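You operate a simulated robot arm through the tools that you are given. There is no shell and no other tool. Be economical: measure what you need, move in short steps, check, and stop when the job is done.

You are at the controls of a simulated two-armed robot. One attempt, no reset.

## Task
Stack the iron ingot marked "N65" from the top of the far table on top of the iron ingot labelled "V31". Stack the iron plate labelled "V19" from the top of the packing bench on top of the iron plate labelled "L64". Pick up the green dropper bottle from the top of the packing bench with one hand, pass it to the other hand and put it on the packing mat. Take the yellow blotter from the packing mat and leave it on the iron disc. The order is free. Set down upright: dropper bottle.

It is judged by the outcome, as a careful person would: the job done as asked, and still so three seconds after it is handed in. It fails if anything else is knocked over, pushed out of place, dropped, spilled or broken.

## Robot
Two 7-joint arms with two-finger parallel grippers on one trunk, on a base that drives. Base frame: it is fixed to the floor where the robot stands at the start and does not move with it; the origin is under the middle of the robot, x ahead of it, y to its left, z up. Lengths are in cm, angles in degrees, forces in N, time in s.
The left shoulder is at the start at [5, 16.1, 112.3], the right one opposite. With the tool pointing down near the work surface each hand reaches from about 24 to 68 cm from the robot's upright axis, wherever it stands, measured 20 degrees to its own side. Places, roughly: blotter [-525, 225, 100]; dropper bottle [-525, 150, 100]; iron disc (9x9x3 cm) [-510, 210, 90]; iron ingot [75, 0, 100]; iron plate [-525, 175, 100]; packing mat [-520, 220, 90]. Payload 3.43 kg a hand.
The TCP of each hand is the grasp point between the finger pads, 3 cm short of the fingertips. In the tool frame z runs along the fingers and y along their closing line. The gripper opens to 9.4 cm. The fingers are 2.8 cm wide and 1 cm thick; the gripper's body (5 by 9.6 cm) begins 5.5 cm behind the TCP.
Orientation is that of the tool frame in the base frame, as a unit quaternion [w, x, y, z]. With the fingers straight down and closing along the base's y, the tool's x points along the base's -x, its y along +y and its z along -z.

## Interface
- The arms move only by the tool apply_moves. It takes "left_moves", "right_moves" or both (then of equal length, played together; a hand with none holds still); each is a list that holds one entry, the list of rows, each a list of 7 numbers: the shift along the tool's x, y, z in units of 400 mm (1.0 is 400 mm), then the turn, a rotation vector about the tool's x, y, z in units of 45 degrees (1.0 is 45 degrees), then the closure, from 0 (fully open) to 1 (shut). In form: [[[x, y, z, rx, ry, rz, hand], ...]]. A call has 1 to 8 rows; each row is the pose to reach, as a shift and turn from the pose commanded when the call began, along the tool's axes at that moment. A call with a number of a shift or a turn outside -1 to 1 is refused whole. Rows are played at 5 a second. More than 5 cm and 8.6 degrees between two rows, or a gripper value outside its range, and nothing of the call is played. Where a pose cannot be reached the arm comes as near as it can. A force on the tool above 40 N (or 10 N above the force at the start of the call, whichever is more), or a blocked arm, ends the call early, and 0.2 s more pass. Each finger travels about 4.5 cm/s and halts on what it meets, pressing with about 23 N; the grip force reading is that of the motor and also rises with nothing between the fingers. The clock runs only during rows and for 0.2 s after the last one: add rows that repeat a pose to give the fingers time. The reply holds the time, the measured pose of the TCP, the force on the tool along the base axes, the opening and the grip force, in the units named above and with some noise, with the torque about the TCP (base axes, N m) and any sound that the robot's microphone picked up.
- Cameras (640 x 400 px; columns grow to the right, rows downward): "scene" is now at [13.45, 0.75, 126.7]; the picture's right is [0.06, -1.00, 0.00], its down [-0.38, -0.02, -0.93] and it looks along [0.92, 0.06, -0.38] (base axes); focal length 266 px, centre (320, 200). "left" rides on the left gripper at [7.6, -1.4, -10.3] in its tool frame; the picture's right is [0.18, 0.98, 0.00], its down [-0.75, 0.14, -0.64] and it looks along [-0.63, 0.12, 0.77] (tool axes); focal length 243 px, centre (320, 200). "right" rides on the right gripper at [7.6, 1.4, -10.2] in its tool frame; the picture's right is [-0.18, 0.98, 0.00], its down [-0.75, -0.14, -0.64] and it looks along [-0.63, -0.12, 0.77] (tool axes); focal length 243 px, centre (320, 200). There is no depth. A picture from a camera that has moved, and an enlarged one, comes with that camera's place and axes in the base frame and with its lens.
- grab_frame(camera): a new picture of that camera. It takes no simulated time.
- slide_trunk(by): slides the trunk up (or, below 0, down) by that many cm; the arms and the scene camera ride with it, the base frame stays. It gives what a move gives, with no picture.
- steer(legs): drives the robot by 1 to 6 legs, each [ahead, left, turn to the left] in cm, cm and degrees, along the robot's own axes; the way and the turn of a leg run together, so that a leg with both is an arc; at most 150 cm and 180 degrees a leg. The arms and the cameras ride along, it lands a little off, and it stops where it bumps. It gives what a move gives.
- head_to(pan, tilt): turns the head with the scene camera to pan (to the left, within 80 degrees either way) and tilt (down, from -29 to 69), counted from straight ahead of the robot. It gives what a move gives.
- inspect(camera, box): a new picture of the part [left, top, right, bottom] of that camera's present view, enlarged. It takes no simulated time.
- job_done(): hands the job in; it is judged then, once.

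Work in short steps. Places have to be worked out from the pictures, the camera data and where the tool is seen: move nearer, look again, correct. Check each grasp and each placing, and mend what went wrong. You have 165 turns and 118 pictures in all, those below and enlarged ones among them. Open the grippers and draw the arms clear of the work before you hand the job in, unless the task says otherwise; then end with one line.

The tools are called by a JSON object that holds its "op" and its "data". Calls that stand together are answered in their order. apply_moves: Moves the arms, as the interface text tells. Its arguments: {"type":"object","properties":{"left_moves":{"type":"array","items":{"type":"array","items":{"type":"array","items":{"type":"number"}}}},"right_moves":{"type":"array","items":{"type":"array","items":{"type":"array","items":{"type":"number"}}}}},"required":[]} The other tools are called the same way: slide_trunk (by) slides the trunk up or down; steer (legs) drives the base; head_to (pan, tilt) turns the head that bears the scene camera; grab_frame (camera) takes a picture; inspect (camera, box) takes an enlarged picture of a part of a camera's view; job_done () hands the job in.

At the start:

```text
t: 0.0
left_tcp_pos: [46.37, 27.49, 119.32]
left_tcp_rot: [0.001, -0.001, 1.0, 0.0]
left_ft_force: [0.3, -0.3, 0.0]
left_torque: [-0.01, 0.06, -0.02]
left_opening: 9.39
left_finger_force: 0.1
right_tcp_pos: [38.35, -14.51, 116.79]
right_tcp_rot: [0.0, 0.0, 1.0, 0.0]
right_ft_force: [0.4, -0.7, -0.1]
right_torque: [-0.01, -0.01, 0.0]
right_opening: 9.41
right_finger_force: 0.1
trunk travel left (down, up): [-15.0, 11.7]
robot x, y, heading: [-0.01, 0.26, -0.2]
head pan, tilt: [3.5, 22.3]
```

scene: 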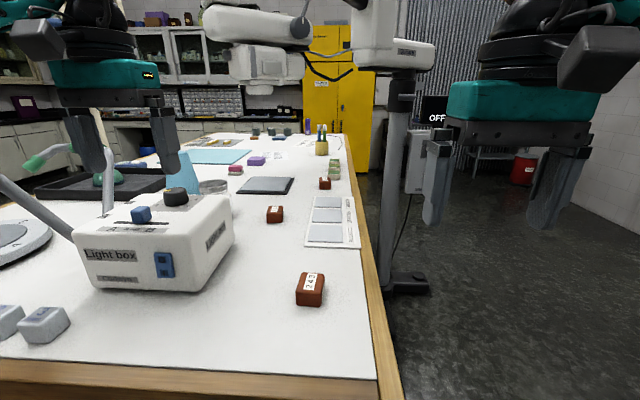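
right: 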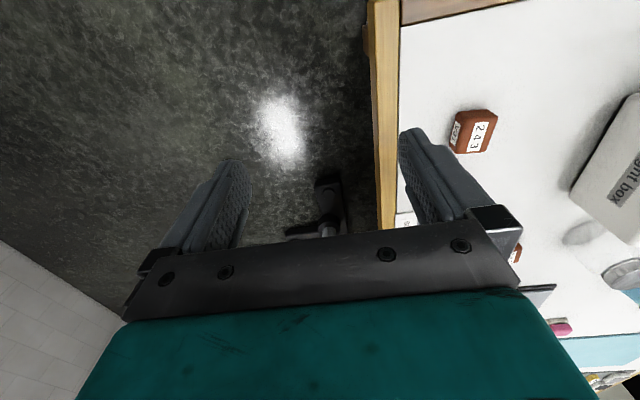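
left: 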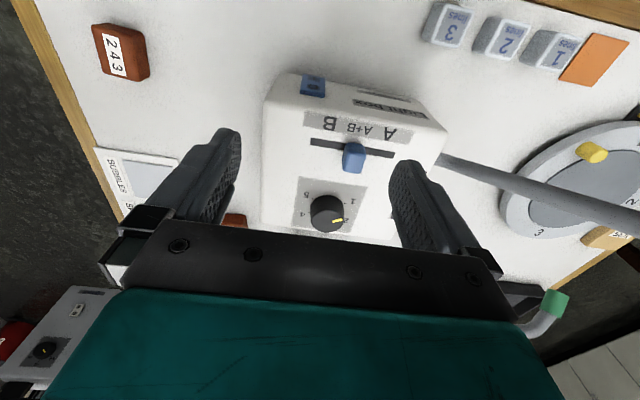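

I see a table ahead with red-brown ingots; I need to find which objects are marked N65 and V31. I'll enlarge the scene view.

{"op": "inspect", "data": {"camera": "scene", "box": [220, 110, 380, 210]}}

{"op": "inspect", "data": {"camera": "scene", "box": [240, 180, 400, 320]}}

```text
4.00 times, centred on (300, 160) of scene
camera zoom: at [13.45, 0.75, 126.7], right [0.06, -1.0, 0.0], down [-0.38, -0.02, -0.93], along [0.92, 0.06, -0.38], focal length 1066 px, centre (400, 360)
```

zoom: 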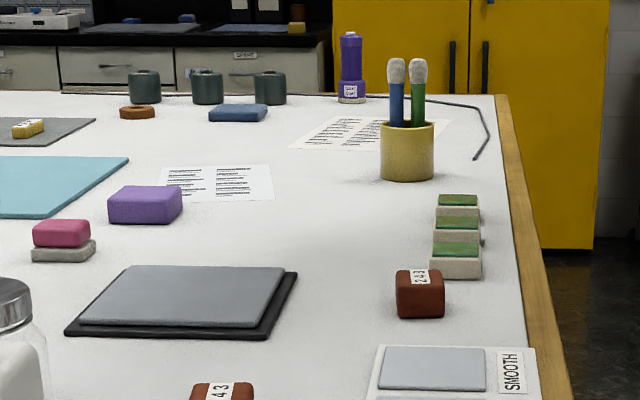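

```text
2.86 times, centred on (320, 250) of scene
camera zoom: at [13.45, 0.75, 126.7], right [0.06, -1.0, 0.0], down [-0.38, -0.02, -0.93], along [0.92, 0.06, -0.38], focal length 761 px, centre (320, 57)
```

zoom: 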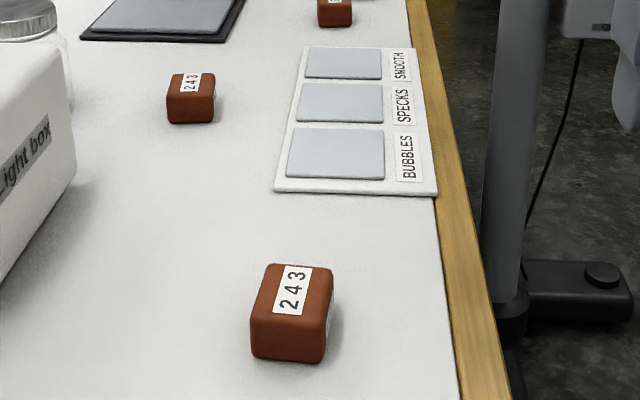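

All three ingots read "243" on top; side labels must distinguish them. I'll enlarge the right hand's view of the nearest one's side.

{"op": "inspect", "data": {"camera": "right", "box": [430, 95, 510, 165]}}

{"op": "inspect", "data": {"camera": "scene", "box": [290, 170, 350, 210]}}

```text
5.71 times, centred on (470, 130) of right
camera zoom: at [30.72, -13.21, 127.21], right [0.18, 0.98, 0.0], down [0.75, -0.14, 0.64], along [0.63, -0.12, -0.77], focal length 1386 px, centre (-537, 600)
```

zoom: 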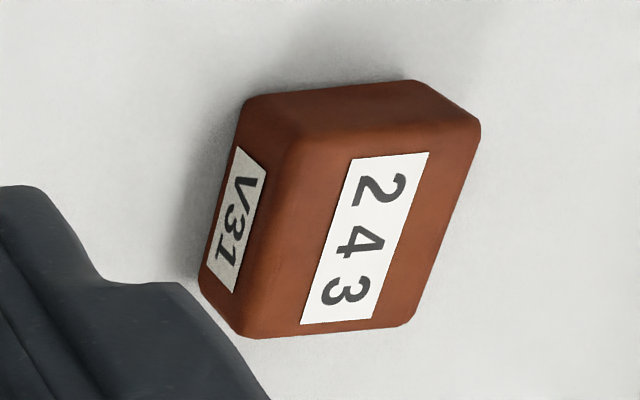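

```text
10.00 times, centred on (320, 190) of scene
camera zoom: at [13.45, 0.75, 126.7], right [0.06, -1.0, 0.0], down [-0.38, -0.02, -0.93], along [0.92, 0.06, -0.38], focal length 2664 px, centre (320, 300)
```

zoom: 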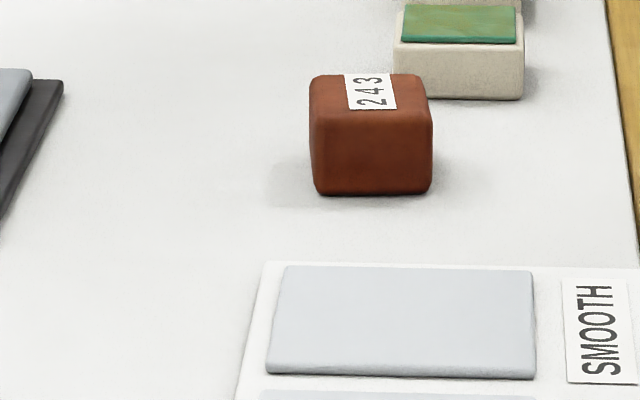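

The nearest is V31 (top centre ≈ (49, 5, 96.8)); others are around (77, 17) and (106, 5). I'll close the right fingers and tilt the hand up so its camera can see the other ingots' right-hand sides.

{"op": "apply_moves", "data": {"right_moves": [[[0, 0, 0, 0, -0.19, 0, 0.3], [0, -0.05, -0.03, 0, -0.38, 0, 0.6], [0, -0.1, -0.06, 0, -0.56, 0, 1], [0, -0.15, -0.1, 0, -0.74, 0, 1], [0, -0.15, -0.1, 0, -0.74, 0, 1], [0, -0.15, -0.1, 0, -0.74, 0, 1]]]}}

{"op": "grab_frame", "data": {"camera": "right"}}

```text
t: 1.4
left_tcp_pos: [46.26, 27.58, 119.37]
left_tcp_rot: [0.001, 0.0, 1.0, 0.0]
left_ft_force: [0.5, 0.5, -1.1]
left_torque: [-0.01, -0.01, 0.03]
left_opening: 9.41
left_finger_force: 0.1
right_tcp_pos: [38.2, -20.48, 120.96]
right_tcp_rot: [0.286, 0.0, 0.958, 0.0]
right_ft_force: [-0.4, 0.5, 0.4]
right_torque: [0.01, 0.01, -0.02]
right_opening: 0.04
right_finger_force: 22.7
trunk travel left (down, up): [-15.0, 11.7]
robot x, y, heading: [-0.16, -0.18, 0.2]
head pan, tilt: [3.5, 22.3]
```

```text
110 pictures are left
camera right: at [26.29, -19.2, 125.46], right [0.15, 0.98, 0.1], down [0.28, -0.14, 0.95], along [0.95, -0.12, -0.29], focal length 243 px, centre (320, 200)
```

right: 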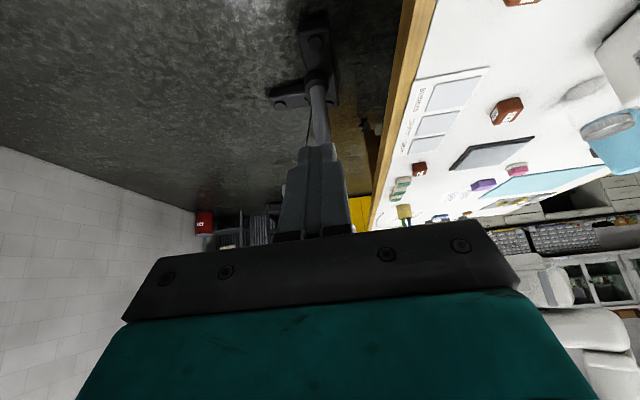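

Both ingots are now visible. I'll enlarge them.

{"op": "inspect", "data": {"camera": "right", "box": [480, 90, 530, 130]}}

{"op": "inspect", "data": {"camera": "right", "box": [395, 150, 445, 190]}}

```text
10.00 times, centred on (505, 110) of right
camera zoom: at [26.29, -19.2, 125.46], right [0.15, 0.98, 0.1], down [0.28, -0.14, 0.95], along [0.95, -0.12, -0.29], focal length 2426 px, centre (-1530, 1100)
```

zoom: 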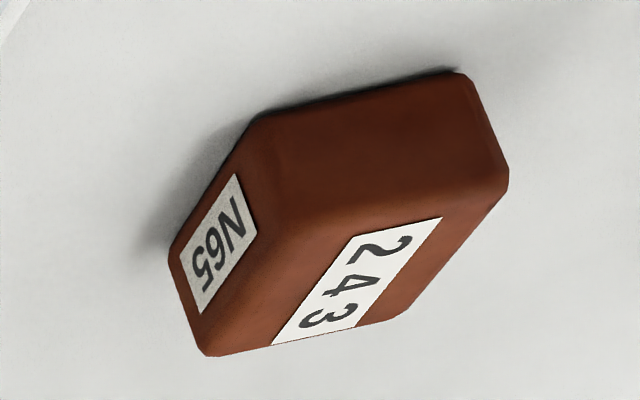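

```text
10.00 times, centred on (420, 170) of right
camera zoom: at [26.29, -19.2, 125.46], right [0.15, 0.98, 0.1], down [0.28, -0.14, 0.95], along [0.95, -0.12, -0.29], focal length 2426 px, centre (-680, 500)
```

zoom: 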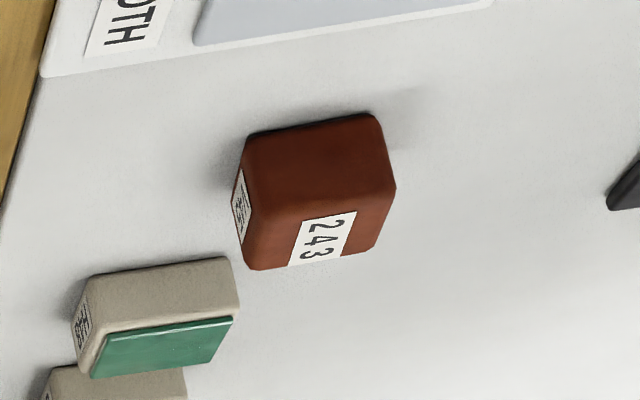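

N65 is the middle ingot at about (77.5, 17.2), too far for reach from here. I check the clearance between base and table edge.

{"op": "head_to", "data": {"pan": 0, "tilt": 69}}

{"op": "grab_frame", "data": {"camera": "scene"}}

```text
t: 2.5
left_tcp_pos: [46.29, 27.57, 119.3]
left_tcp_rot: [0.0, 0.0, 1.0, 0.0]
left_ft_force: [-0.2, 1.1, -0.5]
left_torque: [-0.01, 0.01, -0.01]
left_opening: 9.4
left_finger_force: 0.0
right_tcp_pos: [38.31, -20.5, 121.06]
right_tcp_rot: [0.285, 0.0, 0.958, -0.001]
right_ft_force: [-0.5, 0.1, 0.1]
right_torque: [0.03, 0.04, 0.05]
right_opening: 0.0
right_finger_force: 23.0
trunk travel left (down, up): [-15.0, 11.7]
robot x, y, heading: [-0.02, -0.4, -0.1]
head pan, tilt: [0.0, 68.8]
```

```text
107 pictures are left
camera scene: at [9.79, 0.19, 120.32], right [0.0, -1.0, 0.0], down [-0.93, 0.0, -0.36], along [0.36, 0.0, -0.93], focal length 266 px, centre (320, 200)
```

scene: 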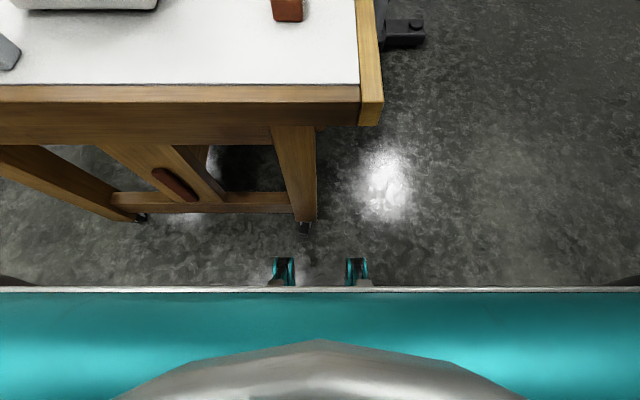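

The table front is close to the base, so I'll work from the table's right side, where the floor is free: shift right, go ahead, turn left 90°.

{"op": "steer", "data": {"legs": [[0, -45, 0], [80, 0, 0], [0, 0, 90]]}}

{"op": "head_to", "data": {"pan": 0, "tilt": 50}}

{"op": "grab_frame", "data": {"camera": "scene"}}

{"op": "grab_frame", "data": {"camera": "left"}}

```text
t: 13.0
left_tcp_pos: [52.76, 0.87, 119.34]
left_tcp_rot: [0.0, -0.704, 0.711, 0.0]
left_ft_force: [-0.2, -0.2, 0.1]
left_torque: [0.03, 0.0, -0.01]
left_opening: 9.38
left_finger_force: 0.1
right_tcp_pos: [100.75, -7.67, 120.97]
right_tcp_rot: [0.204, -0.673, 0.682, 0.201]
right_ft_force: [-0.9, 0.4, 0.7]
right_torque: [0.01, 0.0, 0.03]
right_opening: 0.03
right_finger_force: 22.9
trunk travel left (down, up): [-15.0, 11.7]
robot x, y, heading: [79.45, -45.53, 89.3]
head pan, tilt: [0.0, 68.8]
```

```text
t: 13.8
left_tcp_pos: [52.69, 0.84, 119.17]
left_tcp_rot: [0.0, -0.703, 0.711, 0.0]
left_ft_force: [0.0, -0.2, 0.4]
left_torque: [-0.01, 0.01, 0.02]
left_opening: 9.38
left_finger_force: 0.0
right_tcp_pos: [100.57, -7.73, 121.03]
right_tcp_rot: [0.203, -0.674, 0.681, 0.202]
right_ft_force: [0.6, 0.0, -0.1]
right_torque: [0.0, 0.01, -0.01]
right_opening: 0.01
right_finger_force: 22.9
trunk travel left (down, up): [-15.0, 11.7]
robot x, y, heading: [79.51, -45.45, 89.5]
head pan, tilt: [0.0, 50.0]
```

```text
106 pictures are left
camera scene: at [80.01, -33.81, 122.51], right [1.0, -0.01, 0.0], down [-0.01, -0.77, -0.64], along [0.01, 0.64, -0.77], focal length 266 px, centre (320, 200)
```

scene: 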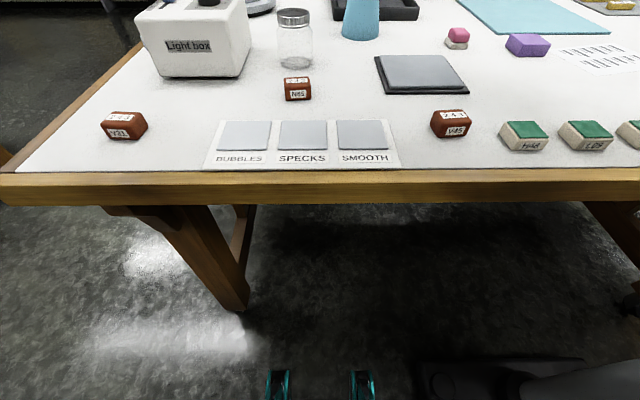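

```text
105 pictures are left
camera left: at [53.98, -6.74, 129.61], right [-0.98, -0.17, 0.0], down [-0.13, 0.76, 0.64], along [-0.11, 0.63, -0.77], focal length 243 px, centre (320, 200)
```

left: 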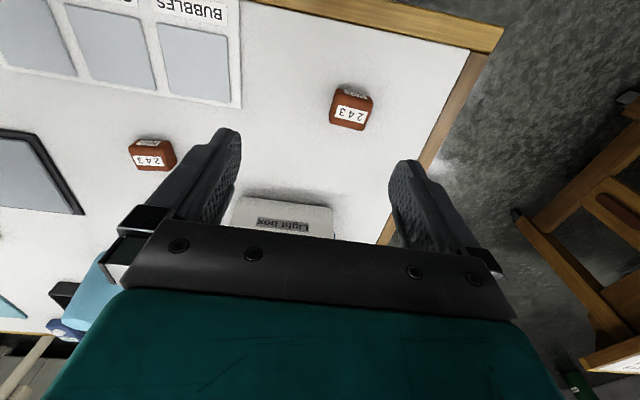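

Now all three ingots are in view. I enlarge V31 and N65 to measure them.

{"op": "inspect", "data": {"camera": "scene", "box": [270, 60, 334, 110]}}

{"op": "inspect", "data": {"camera": "scene", "box": [90, 95, 154, 145]}}

{"op": "inspect", "data": {"camera": "left", "box": [318, 75, 382, 140]}}

{"op": "inspect", "data": {"camera": "left", "box": [118, 125, 182, 180]}}

```text
8.00 times, centred on (302, 85) of scene
camera zoom: at [80.01, -33.81, 122.51], right [1.0, -0.01, 0.0], down [-0.01, -0.77, -0.64], along [0.01, 0.64, -0.77], focal length 2132 px, centre (464, 1120)
```

zoom: 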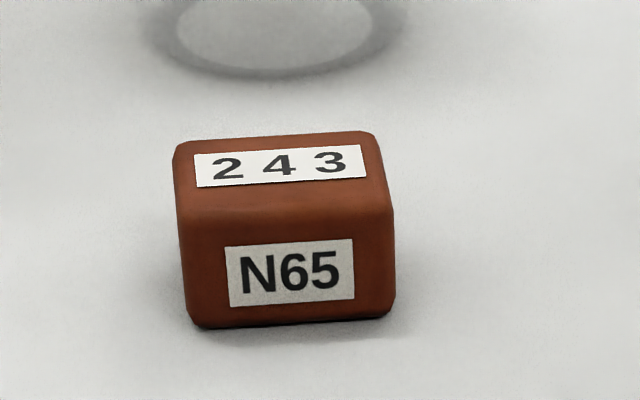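

```text
8.00 times, centred on (122, 120) of scene
camera zoom: at [80.01, -33.81, 122.51], right [1.0, -0.01, 0.0], down [-0.01, -0.77, -0.64], along [0.01, 0.64, -0.77], focal length 2132 px, centre (1904, 840)
```

zoom: 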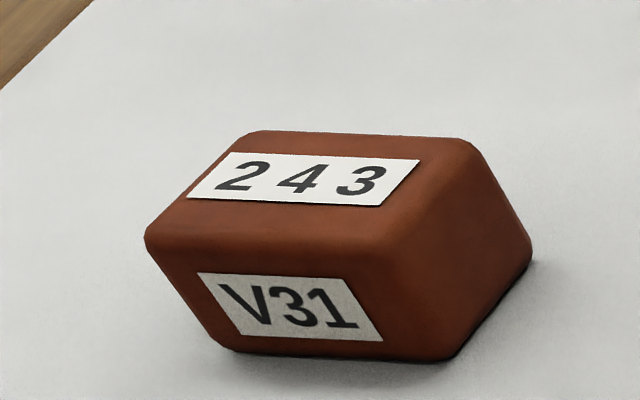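

```text
6.15 times, centred on (350, 108) of left
camera zoom: at [53.98, -6.74, 129.61], right [-0.98, -0.17, 0.0], down [-0.13, 0.76, 0.64], along [-0.11, 0.63, -0.77], focal length 1493 px, centre (135, 769)
```

zoom: 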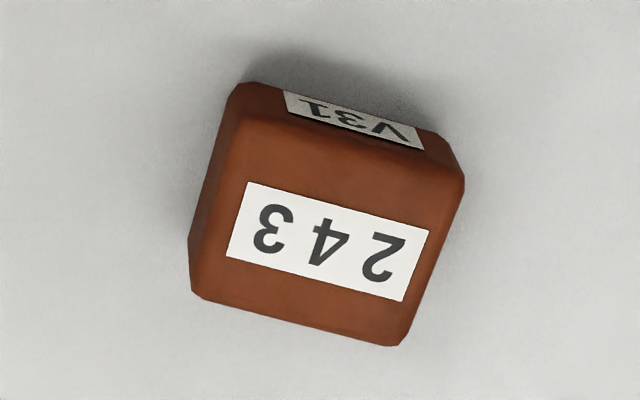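

```text
7.27 times, centred on (150, 152) of left
camera zoom: at [53.98, -6.74, 129.61], right [-0.98, -0.17, 0.0], down [-0.13, 0.76, 0.64], along [-0.11, 0.63, -0.77], focal length 1764 px, centre (1556, 546)
```

zoom: 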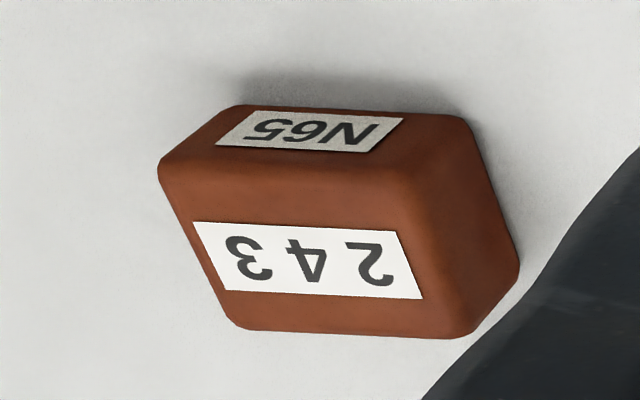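

Measured: N65 top centre ≈ (76.4, 16.5, 97.5) with yaw ≈ +6°; V31 ≈ (47.9, 4.5, 97.5) with yaw ≈ −4.5°. I drive 8 cm closer for comfortable reach.

{"op": "steer", "data": {"legs": [[8, 0, 0]]}}

```text
t: 14.8
left_tcp_pos: [52.71, 8.84, 119.25]
left_tcp_rot: [0.0, -0.703, 0.711, 0.0]
left_ft_force: [0.7, 0.8, -0.6]
left_torque: [0.02, 0.01, 0.03]
left_opening: 9.4
left_finger_force: 0.1
right_tcp_pos: [100.72, 0.23, 120.98]
right_tcp_rot: [0.203, -0.673, 0.682, 0.2]
right_ft_force: [0.1, 0.7, -0.4]
right_torque: [-0.03, -0.06, -0.03]
right_opening: 0.03
right_finger_force: 22.9
trunk travel left (down, up): [-15.0, 11.7]
robot x, y, heading: [79.75, -37.84, 89.4]
head pan, tilt: [0.0, 50.0]
```

I carry the left hand over N65 at z ≈ 111 with yaw matched to +6°, then look.

{"op": "apply_moves", "data": {"left_moves": [[[-0.033, -0.098, 0.033, 0, 0, -0.025, 0], [-0.066, -0.196, 0.067, 0, 0, -0.05, 0], [-0.099, -0.294, 0.1, 0, 0, -0.075, 0], [-0.132, -0.392, 0.133, 0, 0, -0.1, 0], [-0.165, -0.49, 0.167, 0, 0, -0.125, 0], [-0.198, -0.588, 0.2, 0, 0, -0.147, 0]]]}}

{"op": "grab_frame", "data": {"camera": "left"}}

```text
t: 16.2
left_tcp_pos: [76.57, 16.54, 111.31]
left_tcp_rot: [0.0, 0.743, -0.669, 0.0]
left_ft_force: [0.6, -0.1, 0.6]
left_torque: [-0.01, 0.01, 0.02]
left_opening: 9.4
left_finger_force: 0.0
right_tcp_pos: [100.83, 0.22, 120.97]
right_tcp_rot: [0.203, -0.673, 0.682, 0.202]
right_ft_force: [-0.3, -0.1, -0.4]
right_torque: [0.03, 0.01, 0.01]
right_opening: 0.0
right_finger_force: 23.1
trunk travel left (down, up): [-15.0, 11.7]
robot x, y, heading: [79.86, -37.4, 89.3]
head pan, tilt: [0.0, 50.0]
```

```text
100 pictures are left
camera left: at [78.77, 9.06, 121.67], right [-0.96, -0.29, 0.0], down [-0.22, 0.73, 0.64], along [-0.18, 0.62, -0.77], focal length 243 px, centre (320, 200)
```

left: 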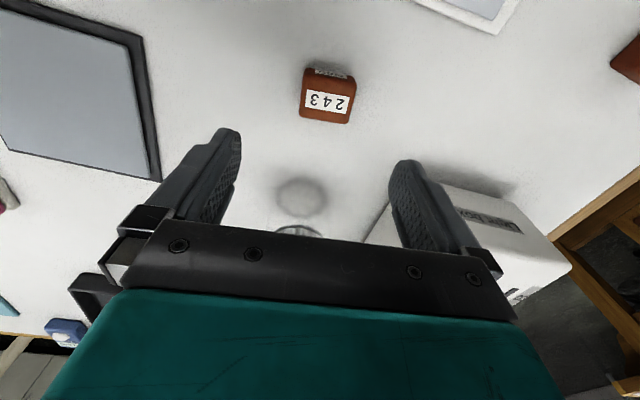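

Reading puts N65 at x ≈ 76.0, y ≈ 16.55, between the fingers. I descend to z ≈ 98.5 with a 0.5 cm correction.

{"op": "apply_moves", "data": {"left_moves": [[[0, 0.013, 0.1, 0, 0, 0, 0], [0, 0.013, 0.2, 0, 0, 0, 0], [0, 0.013, 0.29, 0, 0, 0, 0], [0, 0.013, 0.318, 0, 0, 0, 0]]]}}

{"op": "grab_frame", "data": {"camera": "left"}}

```text
t: 17.2
left_tcp_pos: [75.96, 16.42, 98.52]
left_tcp_rot: [0.0, 0.743, -0.669, 0.0]
left_ft_force: [-0.2, -0.4, -0.2]
left_torque: [0.02, 0.01, 0.0]
left_opening: 9.39
left_finger_force: 0.0
right_tcp_pos: [100.72, 0.17, 121.01]
right_tcp_rot: [0.203, -0.674, 0.681, 0.201]
right_ft_force: [0.5, 0.0, -0.5]
right_torque: [-0.01, 0.01, -0.01]
right_opening: 0.0
right_finger_force: 23.6
trunk travel left (down, up): [-15.0, 11.7]
robot x, y, heading: [79.68, -38.08, 89.3]
head pan, tilt: [0.0, 50.0]
```

```text
99 pictures are left
camera left: at [78.15, 8.95, 108.88], right [-0.96, -0.29, 0.0], down [-0.22, 0.73, 0.64], along [-0.18, 0.62, -0.77], focal length 243 px, centre (320, 200)
```

left: 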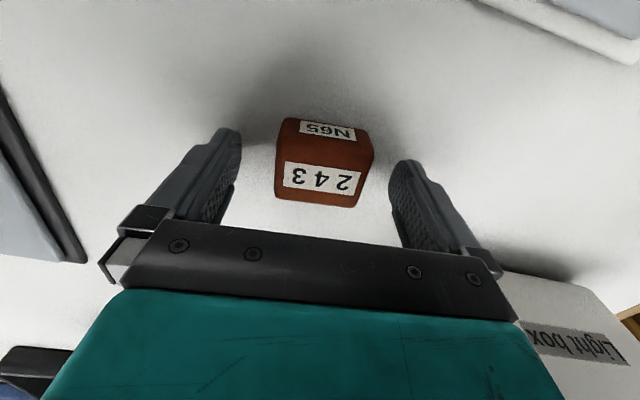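

N65 sits nicely between the fingers, top at z ≈ 97.5. I go 0.6 cm lower and close.

{"op": "apply_moves", "data": {"left_moves": [[[0, 0, 0.015, 0, 0, 0, 0], [0, 0, 0.015, 0, 0, 0, 0.3], [0, 0, 0.015, 0, 0, 0, 0.6], [0, 0, 0.015, 0, 0, 0, 1], [0, 0, 0.015, 0, 0, 0, 1], [0, 0, 0.015, 0, 0, 0, 1], [0, 0, 0.015, 0, 0, 0, 1]]]}}

{"op": "apply_moves", "data": {"left_moves": [[[0, 0, -0.05, 0, 0, 0, 1], [0, 0, -0.12, 0, 0, 0, 1], [0, 0, -0.2, 0, 0, 0, 1]]]}}

{"op": "grab_frame", "data": {"camera": "left"}}

{"op": "grab_frame", "data": {"camera": "scene"}}

```text
t: 18.8
left_tcp_pos: [75.97, 16.36, 97.95]
left_tcp_rot: [0.001, 0.744, -0.669, 0.0]
left_ft_force: [0.9, -0.1, 0.2]
left_torque: [-0.01, -0.09, 0.07]
left_opening: 5.41
left_finger_force: 23.1
right_tcp_pos: [100.65, 0.24, 120.92]
right_tcp_rot: [0.203, -0.674, 0.681, 0.201]
right_ft_force: [0.2, -0.6, -0.4]
right_torque: [0.02, -0.02, 0.0]
right_opening: 0.0
right_finger_force: 23.4
trunk travel left (down, up): [-15.0, 11.7]
robot x, y, heading: [79.45, -38.03, 88.9]
head pan, tilt: [0.0, 50.0]
```

```text
t: 19.6
left_tcp_pos: [75.78, 16.52, 106.09]
left_tcp_rot: [0.0, 0.743, -0.67, 0.0]
left_ft_force: [0.5, 0.2, -4.4]
left_torque: [-0.01, -0.02, -0.01]
left_opening: 5.44
left_finger_force: 22.9
right_tcp_pos: [100.77, 0.15, 121.01]
right_tcp_rot: [0.204, -0.674, 0.681, 0.201]
right_ft_force: [0.0, 0.1, 0.5]
right_torque: [-0.02, 0.01, 0.01]
right_opening: 0.01
right_finger_force: 23.1
trunk travel left (down, up): [-15.0, 11.7]
robot x, y, heading: [79.69, -37.67, 89.3]
head pan, tilt: [0.0, 50.0]
```

```text
98 pictures are left
camera left: at [77.88, 8.98, 116.4], right [-0.96, -0.28, 0.0], down [-0.22, 0.73, 0.64], along [-0.18, 0.62, -0.77], focal length 243 px, centre (320, 200)
```

left: 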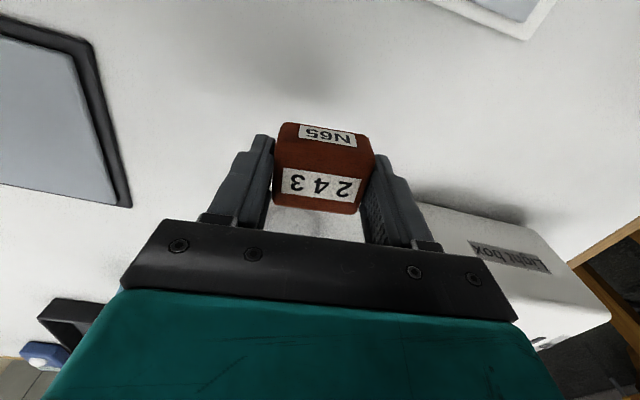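

```text
97 pictures are left
camera scene: at [80.11, -25.98, 122.51], right [1.0, -0.01, 0.0], down [-0.01, -0.77, -0.64], along [0.01, 0.64, -0.77], focal length 266 px, centre (320, 200)
```

scene: 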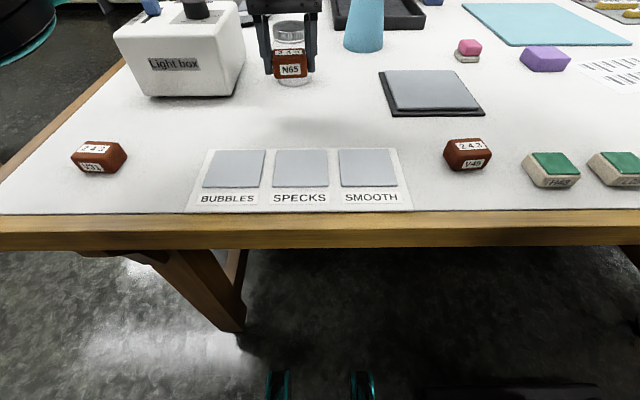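

N65 is held (4.4 N). I re-measure V31 in the scene view before carrying over.

{"op": "inspect", "data": {"camera": "scene", "box": [67, 130, 131, 180]}}

{"op": "apply_moves", "data": {"left_moves": [[[0.025, 0.1, -0.02, 0, 0, 0.05, 1], [0.06, 0.2, -0.04, 0, 0, 0.1, 1], [0.1, 0.3, -0.06, 0, 0, 0.15, 1], [0.14, 0.4, -0.06, 0, 0, 0.2, 1], [0.18, 0.45, -0.06, 0, 0, 0.233, 1]]]}}

{"op": "grab_frame", "data": {"camera": "left"}}

```text
8.00 times, centred on (99, 155) of scene
camera zoom: at [80.11, -25.98, 122.51], right [1.0, -0.01, 0.0], down [-0.01, -0.77, -0.64], along [0.01, 0.64, -0.77], focal length 2132 px, centre (2088, 560)
```

zoom: 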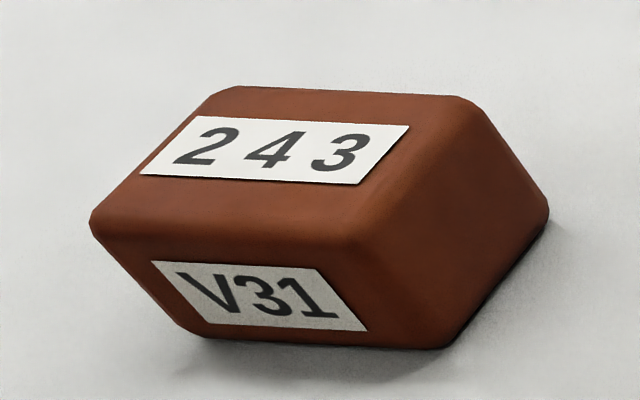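

```text
t: 20.8
left_tcp_pos: [58.86, 7.29, 108.44]
left_tcp_rot: [0.0, -0.679, 0.734, -0.001]
left_ft_force: [0.4, -0.4, -4.2]
left_torque: [0.03, 0.0, -0.03]
left_opening: 5.46
left_finger_force: 22.4
right_tcp_pos: [100.64, 0.1, 121.09]
right_tcp_rot: [0.204, -0.673, 0.682, 0.201]
right_ft_force: [0.6, -0.4, -1.3]
right_torque: [-0.02, -0.01, 0.03]
right_opening: 0.01
right_finger_force: 23.1
trunk travel left (down, up): [-15.0, 11.7]
robot x, y, heading: [80.0, -37.53, 89.5]
head pan, tilt: [0.0, 50.0]
```

```text
95 pictures are left
camera left: at [59.49, -0.49, 118.65], right [-0.99, -0.1, 0.0], down [-0.08, 0.76, 0.64], along [-0.07, 0.64, -0.77], focal length 243 px, centre (320, 200)
```

left: 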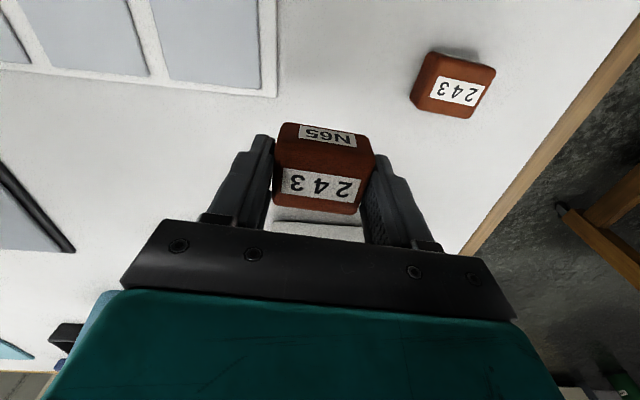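

Both views give V31 at ≈ (47.7, 4.6). I bring N65 above it and view from the scene camera.

{"op": "apply_moves", "data": {"left_moves": [[[0.03, 0.09, 0, 0, 0, 0, 1], [0.06, 0.18, 0, 0, 0, 0, 1], [0.089, 0.2715, 0, 0, 0, 0, 1], [0.089, 0.2715, 0.08, 0, 0, 0, 1], [0.089, 0.2715, 0.125, 0, 0, 0, 1]]]}}

{"op": "inspect", "data": {"camera": "scene", "box": [50, 80, 178, 180]}}

{"op": "grab_frame", "data": {"camera": "left"}}

```text
t: 22.0
left_tcp_pos: [47.77, 4.54, 103.34]
left_tcp_rot: [0.001, -0.679, 0.734, -0.001]
left_ft_force: [0.0, -0.6, -4.1]
left_torque: [0.01, 0.0, -0.01]
left_opening: 5.44
left_finger_force: 23.3
right_tcp_pos: [100.6, 0.23, 121.04]
right_tcp_rot: [0.205, -0.673, 0.682, 0.202]
right_ft_force: [-0.3, 0.0, -0.2]
right_torque: [0.02, 0.03, 0.02]
right_opening: 0.0
right_finger_force: 22.9
trunk travel left (down, up): [-15.0, 11.7]
robot x, y, heading: [79.8, -37.94, 89.6]
head pan, tilt: [0.0, 50.0]
```

```text
4.00 times, centred on (114, 130) of scene
camera zoom: at [80.07, -25.95, 122.51], right [1.0, -0.01, 0.0], down [-0.01, -0.77, -0.64], along [0.01, 0.64, -0.77], focal length 1066 px, centre (1144, 480)
```

zoom: 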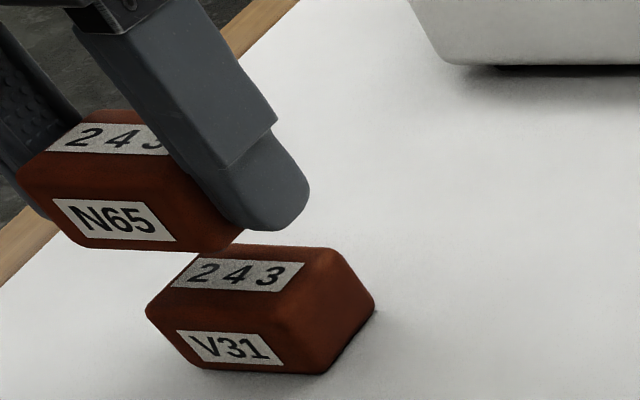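

```text
93 pictures are left
camera left: at [48.45, -3.2, 113.64], right [-0.99, -0.11, 0.0], down [-0.08, 0.76, 0.64], along [-0.07, 0.64, -0.77], focal length 243 px, centre (320, 200)
```

left: 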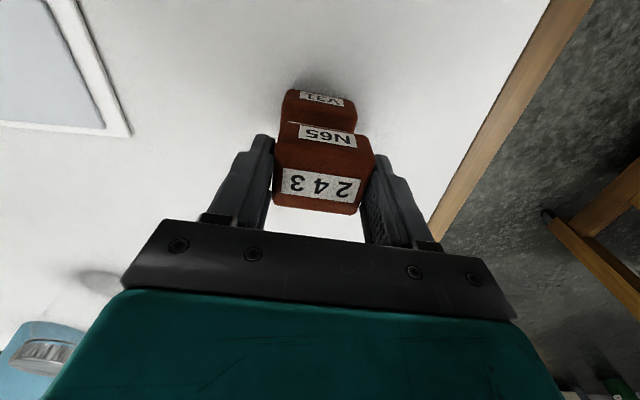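

N65 is aligned within a few mm; I nudge +0.25 x, −0.2 y and lower step by step watching force.

{"op": "apply_moves", "data": {"left_moves": [[[0.005, -0.006, 0.01, 0, 0, 0, 1], [0.005, -0.006, 0.025, 0, 0, 0, 1], [0.005, -0.006, 0.032, 0, 0, 0, 1]]]}}

{"op": "inspect", "data": {"camera": "scene", "box": [50, 80, 178, 180]}}

```text
t: 22.8
left_tcp_pos: [47.84, 4.37, 102.12]
left_tcp_rot: [0.0, -0.679, 0.734, 0.0]
left_ft_force: [0.1, -0.9, -4.2]
left_torque: [0.05, -0.01, 0.01]
left_opening: 5.44
left_finger_force: 23.0
right_tcp_pos: [100.73, 0.13, 120.97]
right_tcp_rot: [0.205, -0.673, 0.682, 0.202]
right_ft_force: [0.3, 0.2, 0.7]
right_torque: [0.0, -0.02, 0.0]
right_opening: 0.01
right_finger_force: 22.7
trunk travel left (down, up): [-15.0, 11.7]
robot x, y, heading: [79.66, -37.99, 89.2]
head pan, tilt: [0.0, 50.0]
```

```text
4.00 times, centred on (114, 130) of scene
camera zoom: at [80.08, -25.95, 122.51], right [1.0, -0.01, 0.0], down [-0.01, -0.77, -0.64], along [0.01, 0.64, -0.77], focal length 1066 px, centre (1144, 480)
```

zoom: 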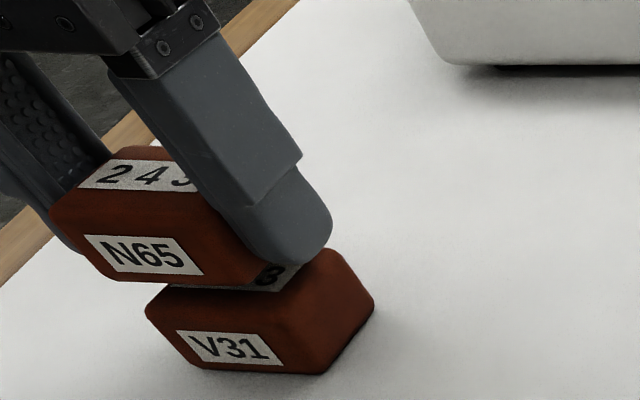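

Still a gap of about 1–1.5 cm; continue lowering in small steps.

{"op": "apply_moves", "data": {"left_moves": [[[0, 0, 0.012, 0, 0, 0, 1], [0, 0, 0.02, 0, 0, 0, 1], [0, 0, 0.02, 0, 0, 0, 1]]]}}

{"op": "inspect", "data": {"camera": "scene", "box": [50, 80, 178, 180]}}

```text
t: 23.6
left_tcp_pos: [47.85, 4.37, 101.34]
left_tcp_rot: [0.0, -0.679, 0.734, 0.0]
left_ft_force: [-0.2, -0.4, -4.7]
left_torque: [-0.04, 0.02, 0.02]
left_opening: 5.43
left_finger_force: 23.0
right_tcp_pos: [100.78, 0.16, 120.99]
right_tcp_rot: [0.204, -0.673, 0.682, 0.202]
right_ft_force: [-0.9, 0.6, -0.4]
right_torque: [0.02, -0.02, 0.0]
right_opening: 0.0
right_finger_force: 23.0
trunk travel left (down, up): [-15.0, 11.7]
robot x, y, heading: [79.69, -37.67, 89.4]
head pan, tilt: [0.0, 50.0]
```

```text
4.00 times, centred on (114, 130) of scene
camera zoom: at [80.08, -25.96, 122.51], right [1.0, -0.01, 0.0], down [-0.01, -0.77, -0.64], along [0.01, 0.64, -0.77], focal length 1066 px, centre (1144, 480)
```

zoom: 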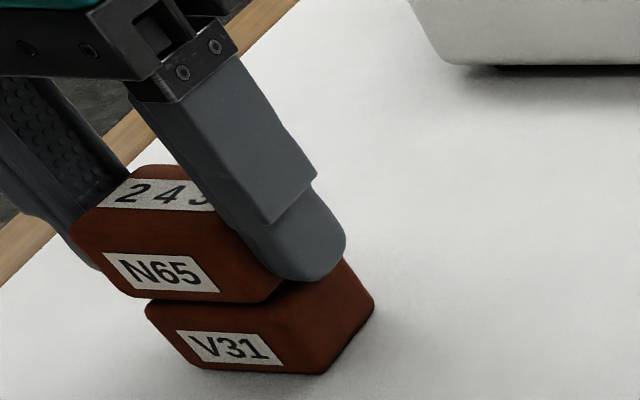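

Nearly touching. I lower in 1–2 mm steps and watch for contact force.

{"op": "apply_moves", "data": {"left_moves": [[[0, 0, 0.004, 0, 0, 0, 1], [0, 0, 0.007, 0, 0, 0, 1], [0, 0, 0.01, 0, 0, 0, 1]]]}}

```text
t: 24.4
left_tcp_pos: [47.94, 4.22, 101.12]
left_tcp_rot: [0.0, -0.679, 0.734, 0.001]
left_ft_force: [0.2, 0.0, 1.2]
left_torque: [-0.1, 0.07, 0.04]
left_opening: 5.43
left_finger_force: 23.1
right_tcp_pos: [100.73, 0.15, 121.01]
right_tcp_rot: [0.204, -0.673, 0.682, 0.201]
right_ft_force: [0.2, 0.3, -0.9]
right_torque: [-0.04, -0.01, 0.01]
right_opening: 0.0
right_finger_force: 23.3
trunk travel left (down, up): [-15.0, 11.7]
robot x, y, heading: [80.0, -37.75, 89.3]
head pan, tilt: [0.0, 50.0]
```

Contact: force went from −4.5 to +1.2 N. I open and rise, then check the stack.

{"op": "apply_moves", "data": {"left_moves": [[[0, 0, 0.01, 0, 0, 0, 0.6], [0, 0, 0.01, 0, 0, 0, 0.2], [0, 0, 0.01, 0, 0, 0, 0], [0, 0, 0.01, 0, 0, 0, 0], [0, 0, -0.05, 0, 0, 0, 0], [0, 0, -0.15, 0, 0, 0, 0], [0, 0, -0.27, 0, 0, 0, 0], [0, 0, -0.37, 0, 0, 0, 0]]]}}

{"op": "grab_frame", "data": {"camera": "left"}}

{"op": "inspect", "data": {"camera": "scene", "box": [50, 80, 178, 180]}}

```text
t: 26.2
left_tcp_pos: [47.85, 4.36, 115.64]
left_tcp_rot: [-0.001, -0.679, 0.734, 0.0]
left_ft_force: [-0.2, -0.7, 0.5]
left_torque: [0.01, -0.04, 0.0]
left_opening: 9.41
left_finger_force: 0.0
right_tcp_pos: [100.77, 0.06, 121.03]
right_tcp_rot: [0.204, -0.673, 0.681, 0.202]
right_ft_force: [0.6, -0.4, -0.2]
right_torque: [0.01, 0.01, 0.01]
right_opening: 0.0
right_finger_force: 23.0
trunk travel left (down, up): [-15.0, 11.7]
robot x, y, heading: [80.15, -37.99, 89.5]
head pan, tilt: [0.0, 50.0]
```

```text
90 pictures are left
camera left: at [48.61, -3.34, 125.98], right [-0.99, -0.11, 0.0], down [-0.08, 0.76, 0.64], along [-0.07, 0.64, -0.77], focal length 243 px, centre (320, 200)
```

left: 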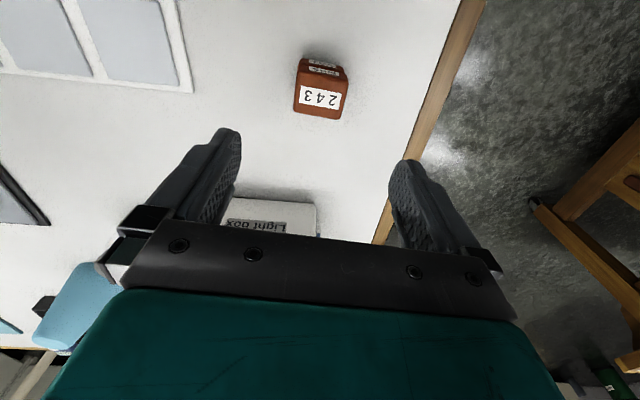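

```text
4.00 times, centred on (114, 130) of scene
camera zoom: at [80.14, -26.01, 122.51], right [1.0, -0.01, 0.0], down [-0.01, -0.77, -0.64], along [0.01, 0.64, -0.77], focal length 1066 px, centre (1144, 480)
```

zoom: 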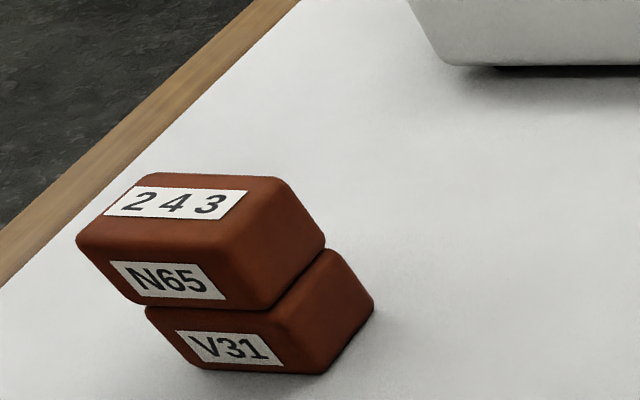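

The stack N65 on V31 is good. Now I back away from the table, turn to face −x, and look for the way to the packing bench.

{"op": "steer", "data": {"legs": [[-60, 0, 0], [0, 0, 80]]}}

{"op": "head_to", "data": {"pan": 0, "tilt": 15}}

{"op": "grab_frame", "data": {"camera": "scene"}}

```text
t: 32.9
left_tcp_pos: [31.89, -119.83, 115.55]
left_tcp_rot: [-0.001, 0.991, -0.131, 0.001]
left_ft_force: [-0.4, -0.4, -0.6]
left_torque: [0.0, -0.01, 0.0]
left_opening: 9.38
left_finger_force: 0.1
right_tcp_pos: [45.62, -68.61, 121.03]
right_tcp_rot: [-0.029, 0.953, -0.094, -0.285]
right_ft_force: [-0.7, -0.1, 0.9]
right_torque: [0.01, 0.03, -0.02]
right_opening: 0.0
right_finger_force: 23.2
trunk travel left (down, up): [-15.0, 11.7]
robot x, y, heading: [79.07, -96.3, 168.8]
head pan, tilt: [0.0, 50.0]
```

```text
t: 34.0
left_tcp_pos: [31.74, -119.66, 115.67]
left_tcp_rot: [0.0, 0.991, -0.132, 0.0]
left_ft_force: [0.7, 0.1, 0.6]
left_torque: [0.01, -0.02, 0.0]
left_opening: 9.41
left_finger_force: 0.1
right_tcp_pos: [45.71, -68.59, 121.02]
right_tcp_rot: [-0.027, 0.954, -0.094, -0.285]
right_ft_force: [0.6, -0.6, -0.7]
right_torque: [0.0, 0.01, -0.04]
right_opening: 0.01
right_finger_force: 23.0
trunk travel left (down, up): [-15.0, 11.7]
robot x, y, heading: [79.19, -96.02, 168.6]
head pan, tilt: [0.0, 15.0]
```

```text
88 pictures are left
camera scene: at [66.37, -93.33, 127.88], right [0.19, 0.98, 0.0], down [0.25, -0.05, -0.97], along [-0.95, 0.19, -0.26], focal length 266 px, centre (320, 200)
```

scene: 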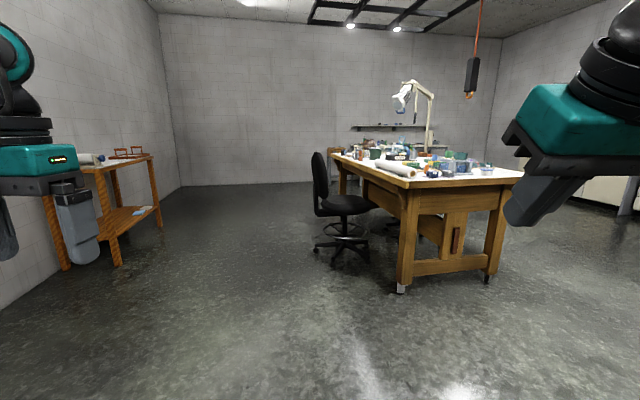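

The table in front spans roughly x −108…−375, y 8…93; the packing bench seems to be further, by the far wall. I drive along the clear lane at y ≈ −96 past the chair and look again.

{"op": "steer", "data": {"legs": [[0, 0, 11.4], [150, 0, 0], [150, 0, 0], [130, 0, 0]]}}

{"op": "head_to", "data": {"pan": -45, "tilt": 20}}

{"op": "grab_frame", "data": {"camera": "scene"}}

```text
t: 55.1
left_tcp_pos: [-388.72, -132.51, 115.58]
left_tcp_rot: [0.0, 0.999, -0.033, -0.001]
left_ft_force: [0.2, 0.6, -0.1]
left_torque: [0.01, -0.01, 0.01]
left_opening: 9.39
left_finger_force: 0.1
right_tcp_pos: [-385.3, -79.59, 121.04]
right_tcp_rot: [0.0, 0.958, 0.002, -0.286]
right_ft_force: [-0.6, -0.4, 0.2]
right_torque: [-0.01, 0.04, 0.03]
right_opening: 0.02
right_finger_force: 22.9
trunk travel left (down, up): [-15.0, 11.7]
robot x, y, heading: [-347.26, -100.2, -179.8]
head pan, tilt: [0.0, 15.0]
```

```text
t: 56.2
left_tcp_pos: [-388.74, -132.65, 115.65]
left_tcp_rot: [0.0, 0.999, -0.033, 0.0]
left_ft_force: [0.6, 0.4, 0.1]
left_torque: [0.0, 0.02, 0.01]
left_opening: 9.39
left_finger_force: 0.0
right_tcp_pos: [-385.31, -79.64, 121.03]
right_tcp_rot: [0.0, 0.958, 0.001, -0.286]
right_ft_force: [0.2, -0.4, 0.7]
right_torque: [0.0, 0.01, -0.02]
right_opening: 0.03
right_finger_force: 23.4
trunk travel left (down, up): [-15.0, 11.7]
robot x, y, heading: [-346.98, -99.75, -179.8]
head pan, tilt: [-45.0, 20.0]
```

```text
87 pictures are left
camera scene: at [-357.4, -93.25, 127.07], right [0.7, 0.71, 0.0], down [0.24, -0.24, -0.94], along [-0.67, 0.66, -0.34], focal length 266 px, centre (320, 200)
```

scene: 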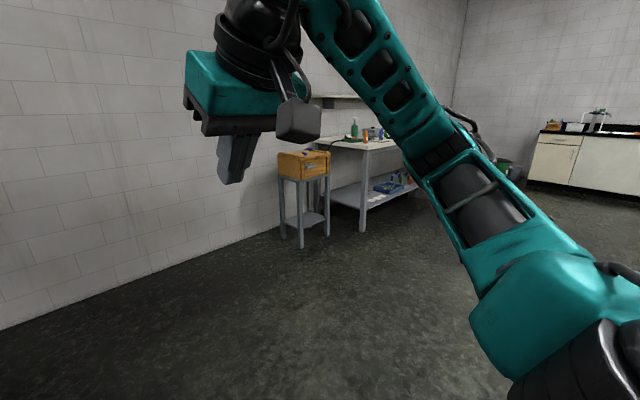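

The bench stands by the far wall, front edge around x ≈ −508. I drive to x ≈ −437, strafe toward +y, and look.

{"op": "steer", "data": {"legs": [[85, 0, 0], [0, -150, 0], [0, -100, 0]]}}

{"op": "head_to", "data": {"pan": -15, "tilt": 30}}

{"op": "grab_frame", "data": {"camera": "scene"}}

```text
t: 72.5
left_tcp_pos: [-475.06, 118.32, 115.7]
left_tcp_rot: [0.0, 1.0, -0.031, 0.0]
left_ft_force: [-0.1, 0.7, -0.6]
left_torque: [-0.02, 0.0, 0.01]
left_opening: 9.4
left_finger_force: 0.1
right_tcp_pos: [-471.78, 171.37, 120.92]
right_tcp_rot: [0.0, 0.958, 0.003, -0.287]
right_ft_force: [0.1, 0.3, -0.8]
right_torque: [-0.01, -0.02, 0.01]
right_opening: 0.02
right_finger_force: 23.3
trunk travel left (down, up): [-15.0, 11.7]
robot x, y, heading: [-433.41, 151.02, -179.8]
head pan, tilt: [-45.0, 20.0]
```

```text
t: 73.5
left_tcp_pos: [-475.11, 118.35, 115.77]
left_tcp_rot: [0.0, 1.0, -0.03, 0.0]
left_ft_force: [0.4, -0.6, 0.0]
left_torque: [-0.01, -0.01, -0.02]
left_opening: 9.43
left_finger_force: 0.1
right_tcp_pos: [-471.68, 171.25, 120.93]
right_tcp_rot: [0.001, 0.958, 0.002, -0.287]
right_ft_force: [0.5, -0.3, 0.0]
right_torque: [-0.03, -0.03, 0.01]
right_opening: 0.0
right_finger_force: 23.2
trunk travel left (down, up): [-15.0, 11.7]
robot x, y, heading: [-433.2, 150.85, -179.9]
head pan, tilt: [-15.0, 30.0]
```

```text
86 pictures are left
camera scene: at [-445.93, 153.5, 125.47], right [0.25, 0.97, 0.0], down [0.48, -0.13, -0.87], along [-0.84, 0.22, -0.5], focal length 266 px, centre (320, 200)
```

scene: 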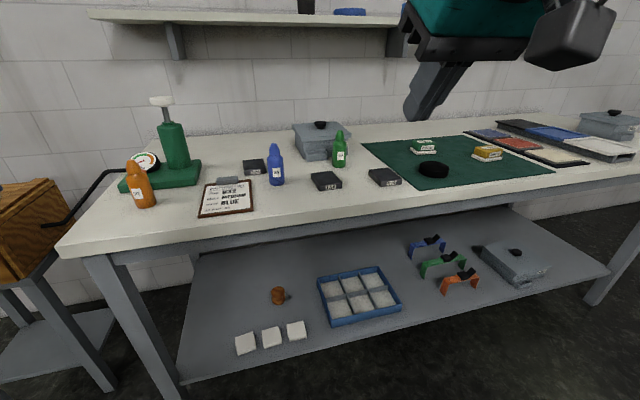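

I see the green packing mat, black disc, yellow blotter, three dark plates and the green bottle. I enlarge for labels.

{"op": "inspect", "data": {"camera": "scene", "box": [230, 120, 410, 210]}}

{"op": "inspect", "data": {"camera": "scene", "box": [380, 120, 540, 200]}}

```text
3.56 times, centred on (320, 165) of scene
camera zoom: at [-445.93, 153.5, 125.47], right [0.25, 0.97, 0.0], down [0.48, -0.13, -0.87], along [-0.84, 0.22, -0.5], focal length 947 px, centre (320, 324)
```

zoom: 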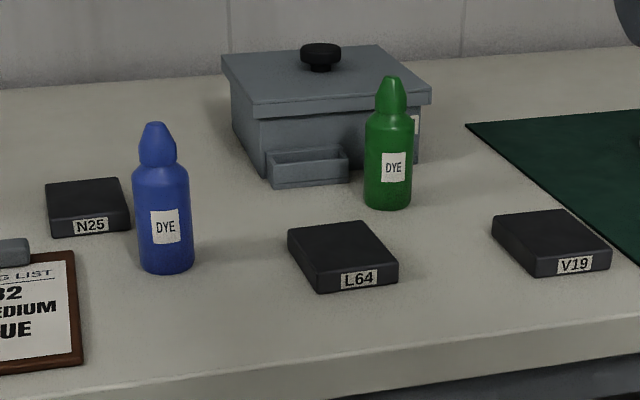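

```text
4.00 times, centred on (460, 160) of scene
camera zoom: at [-445.93, 153.5, 125.47], right [0.25, 0.97, 0.0], down [0.48, -0.13, -0.87], along [-0.84, 0.22, -0.5], focal length 1066 px, centre (-240, 360)
```

zoom: 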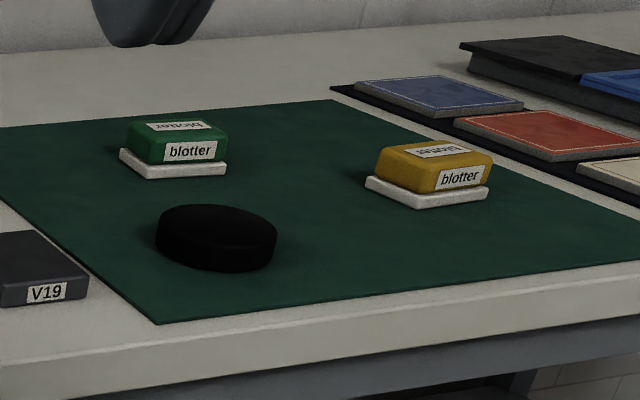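

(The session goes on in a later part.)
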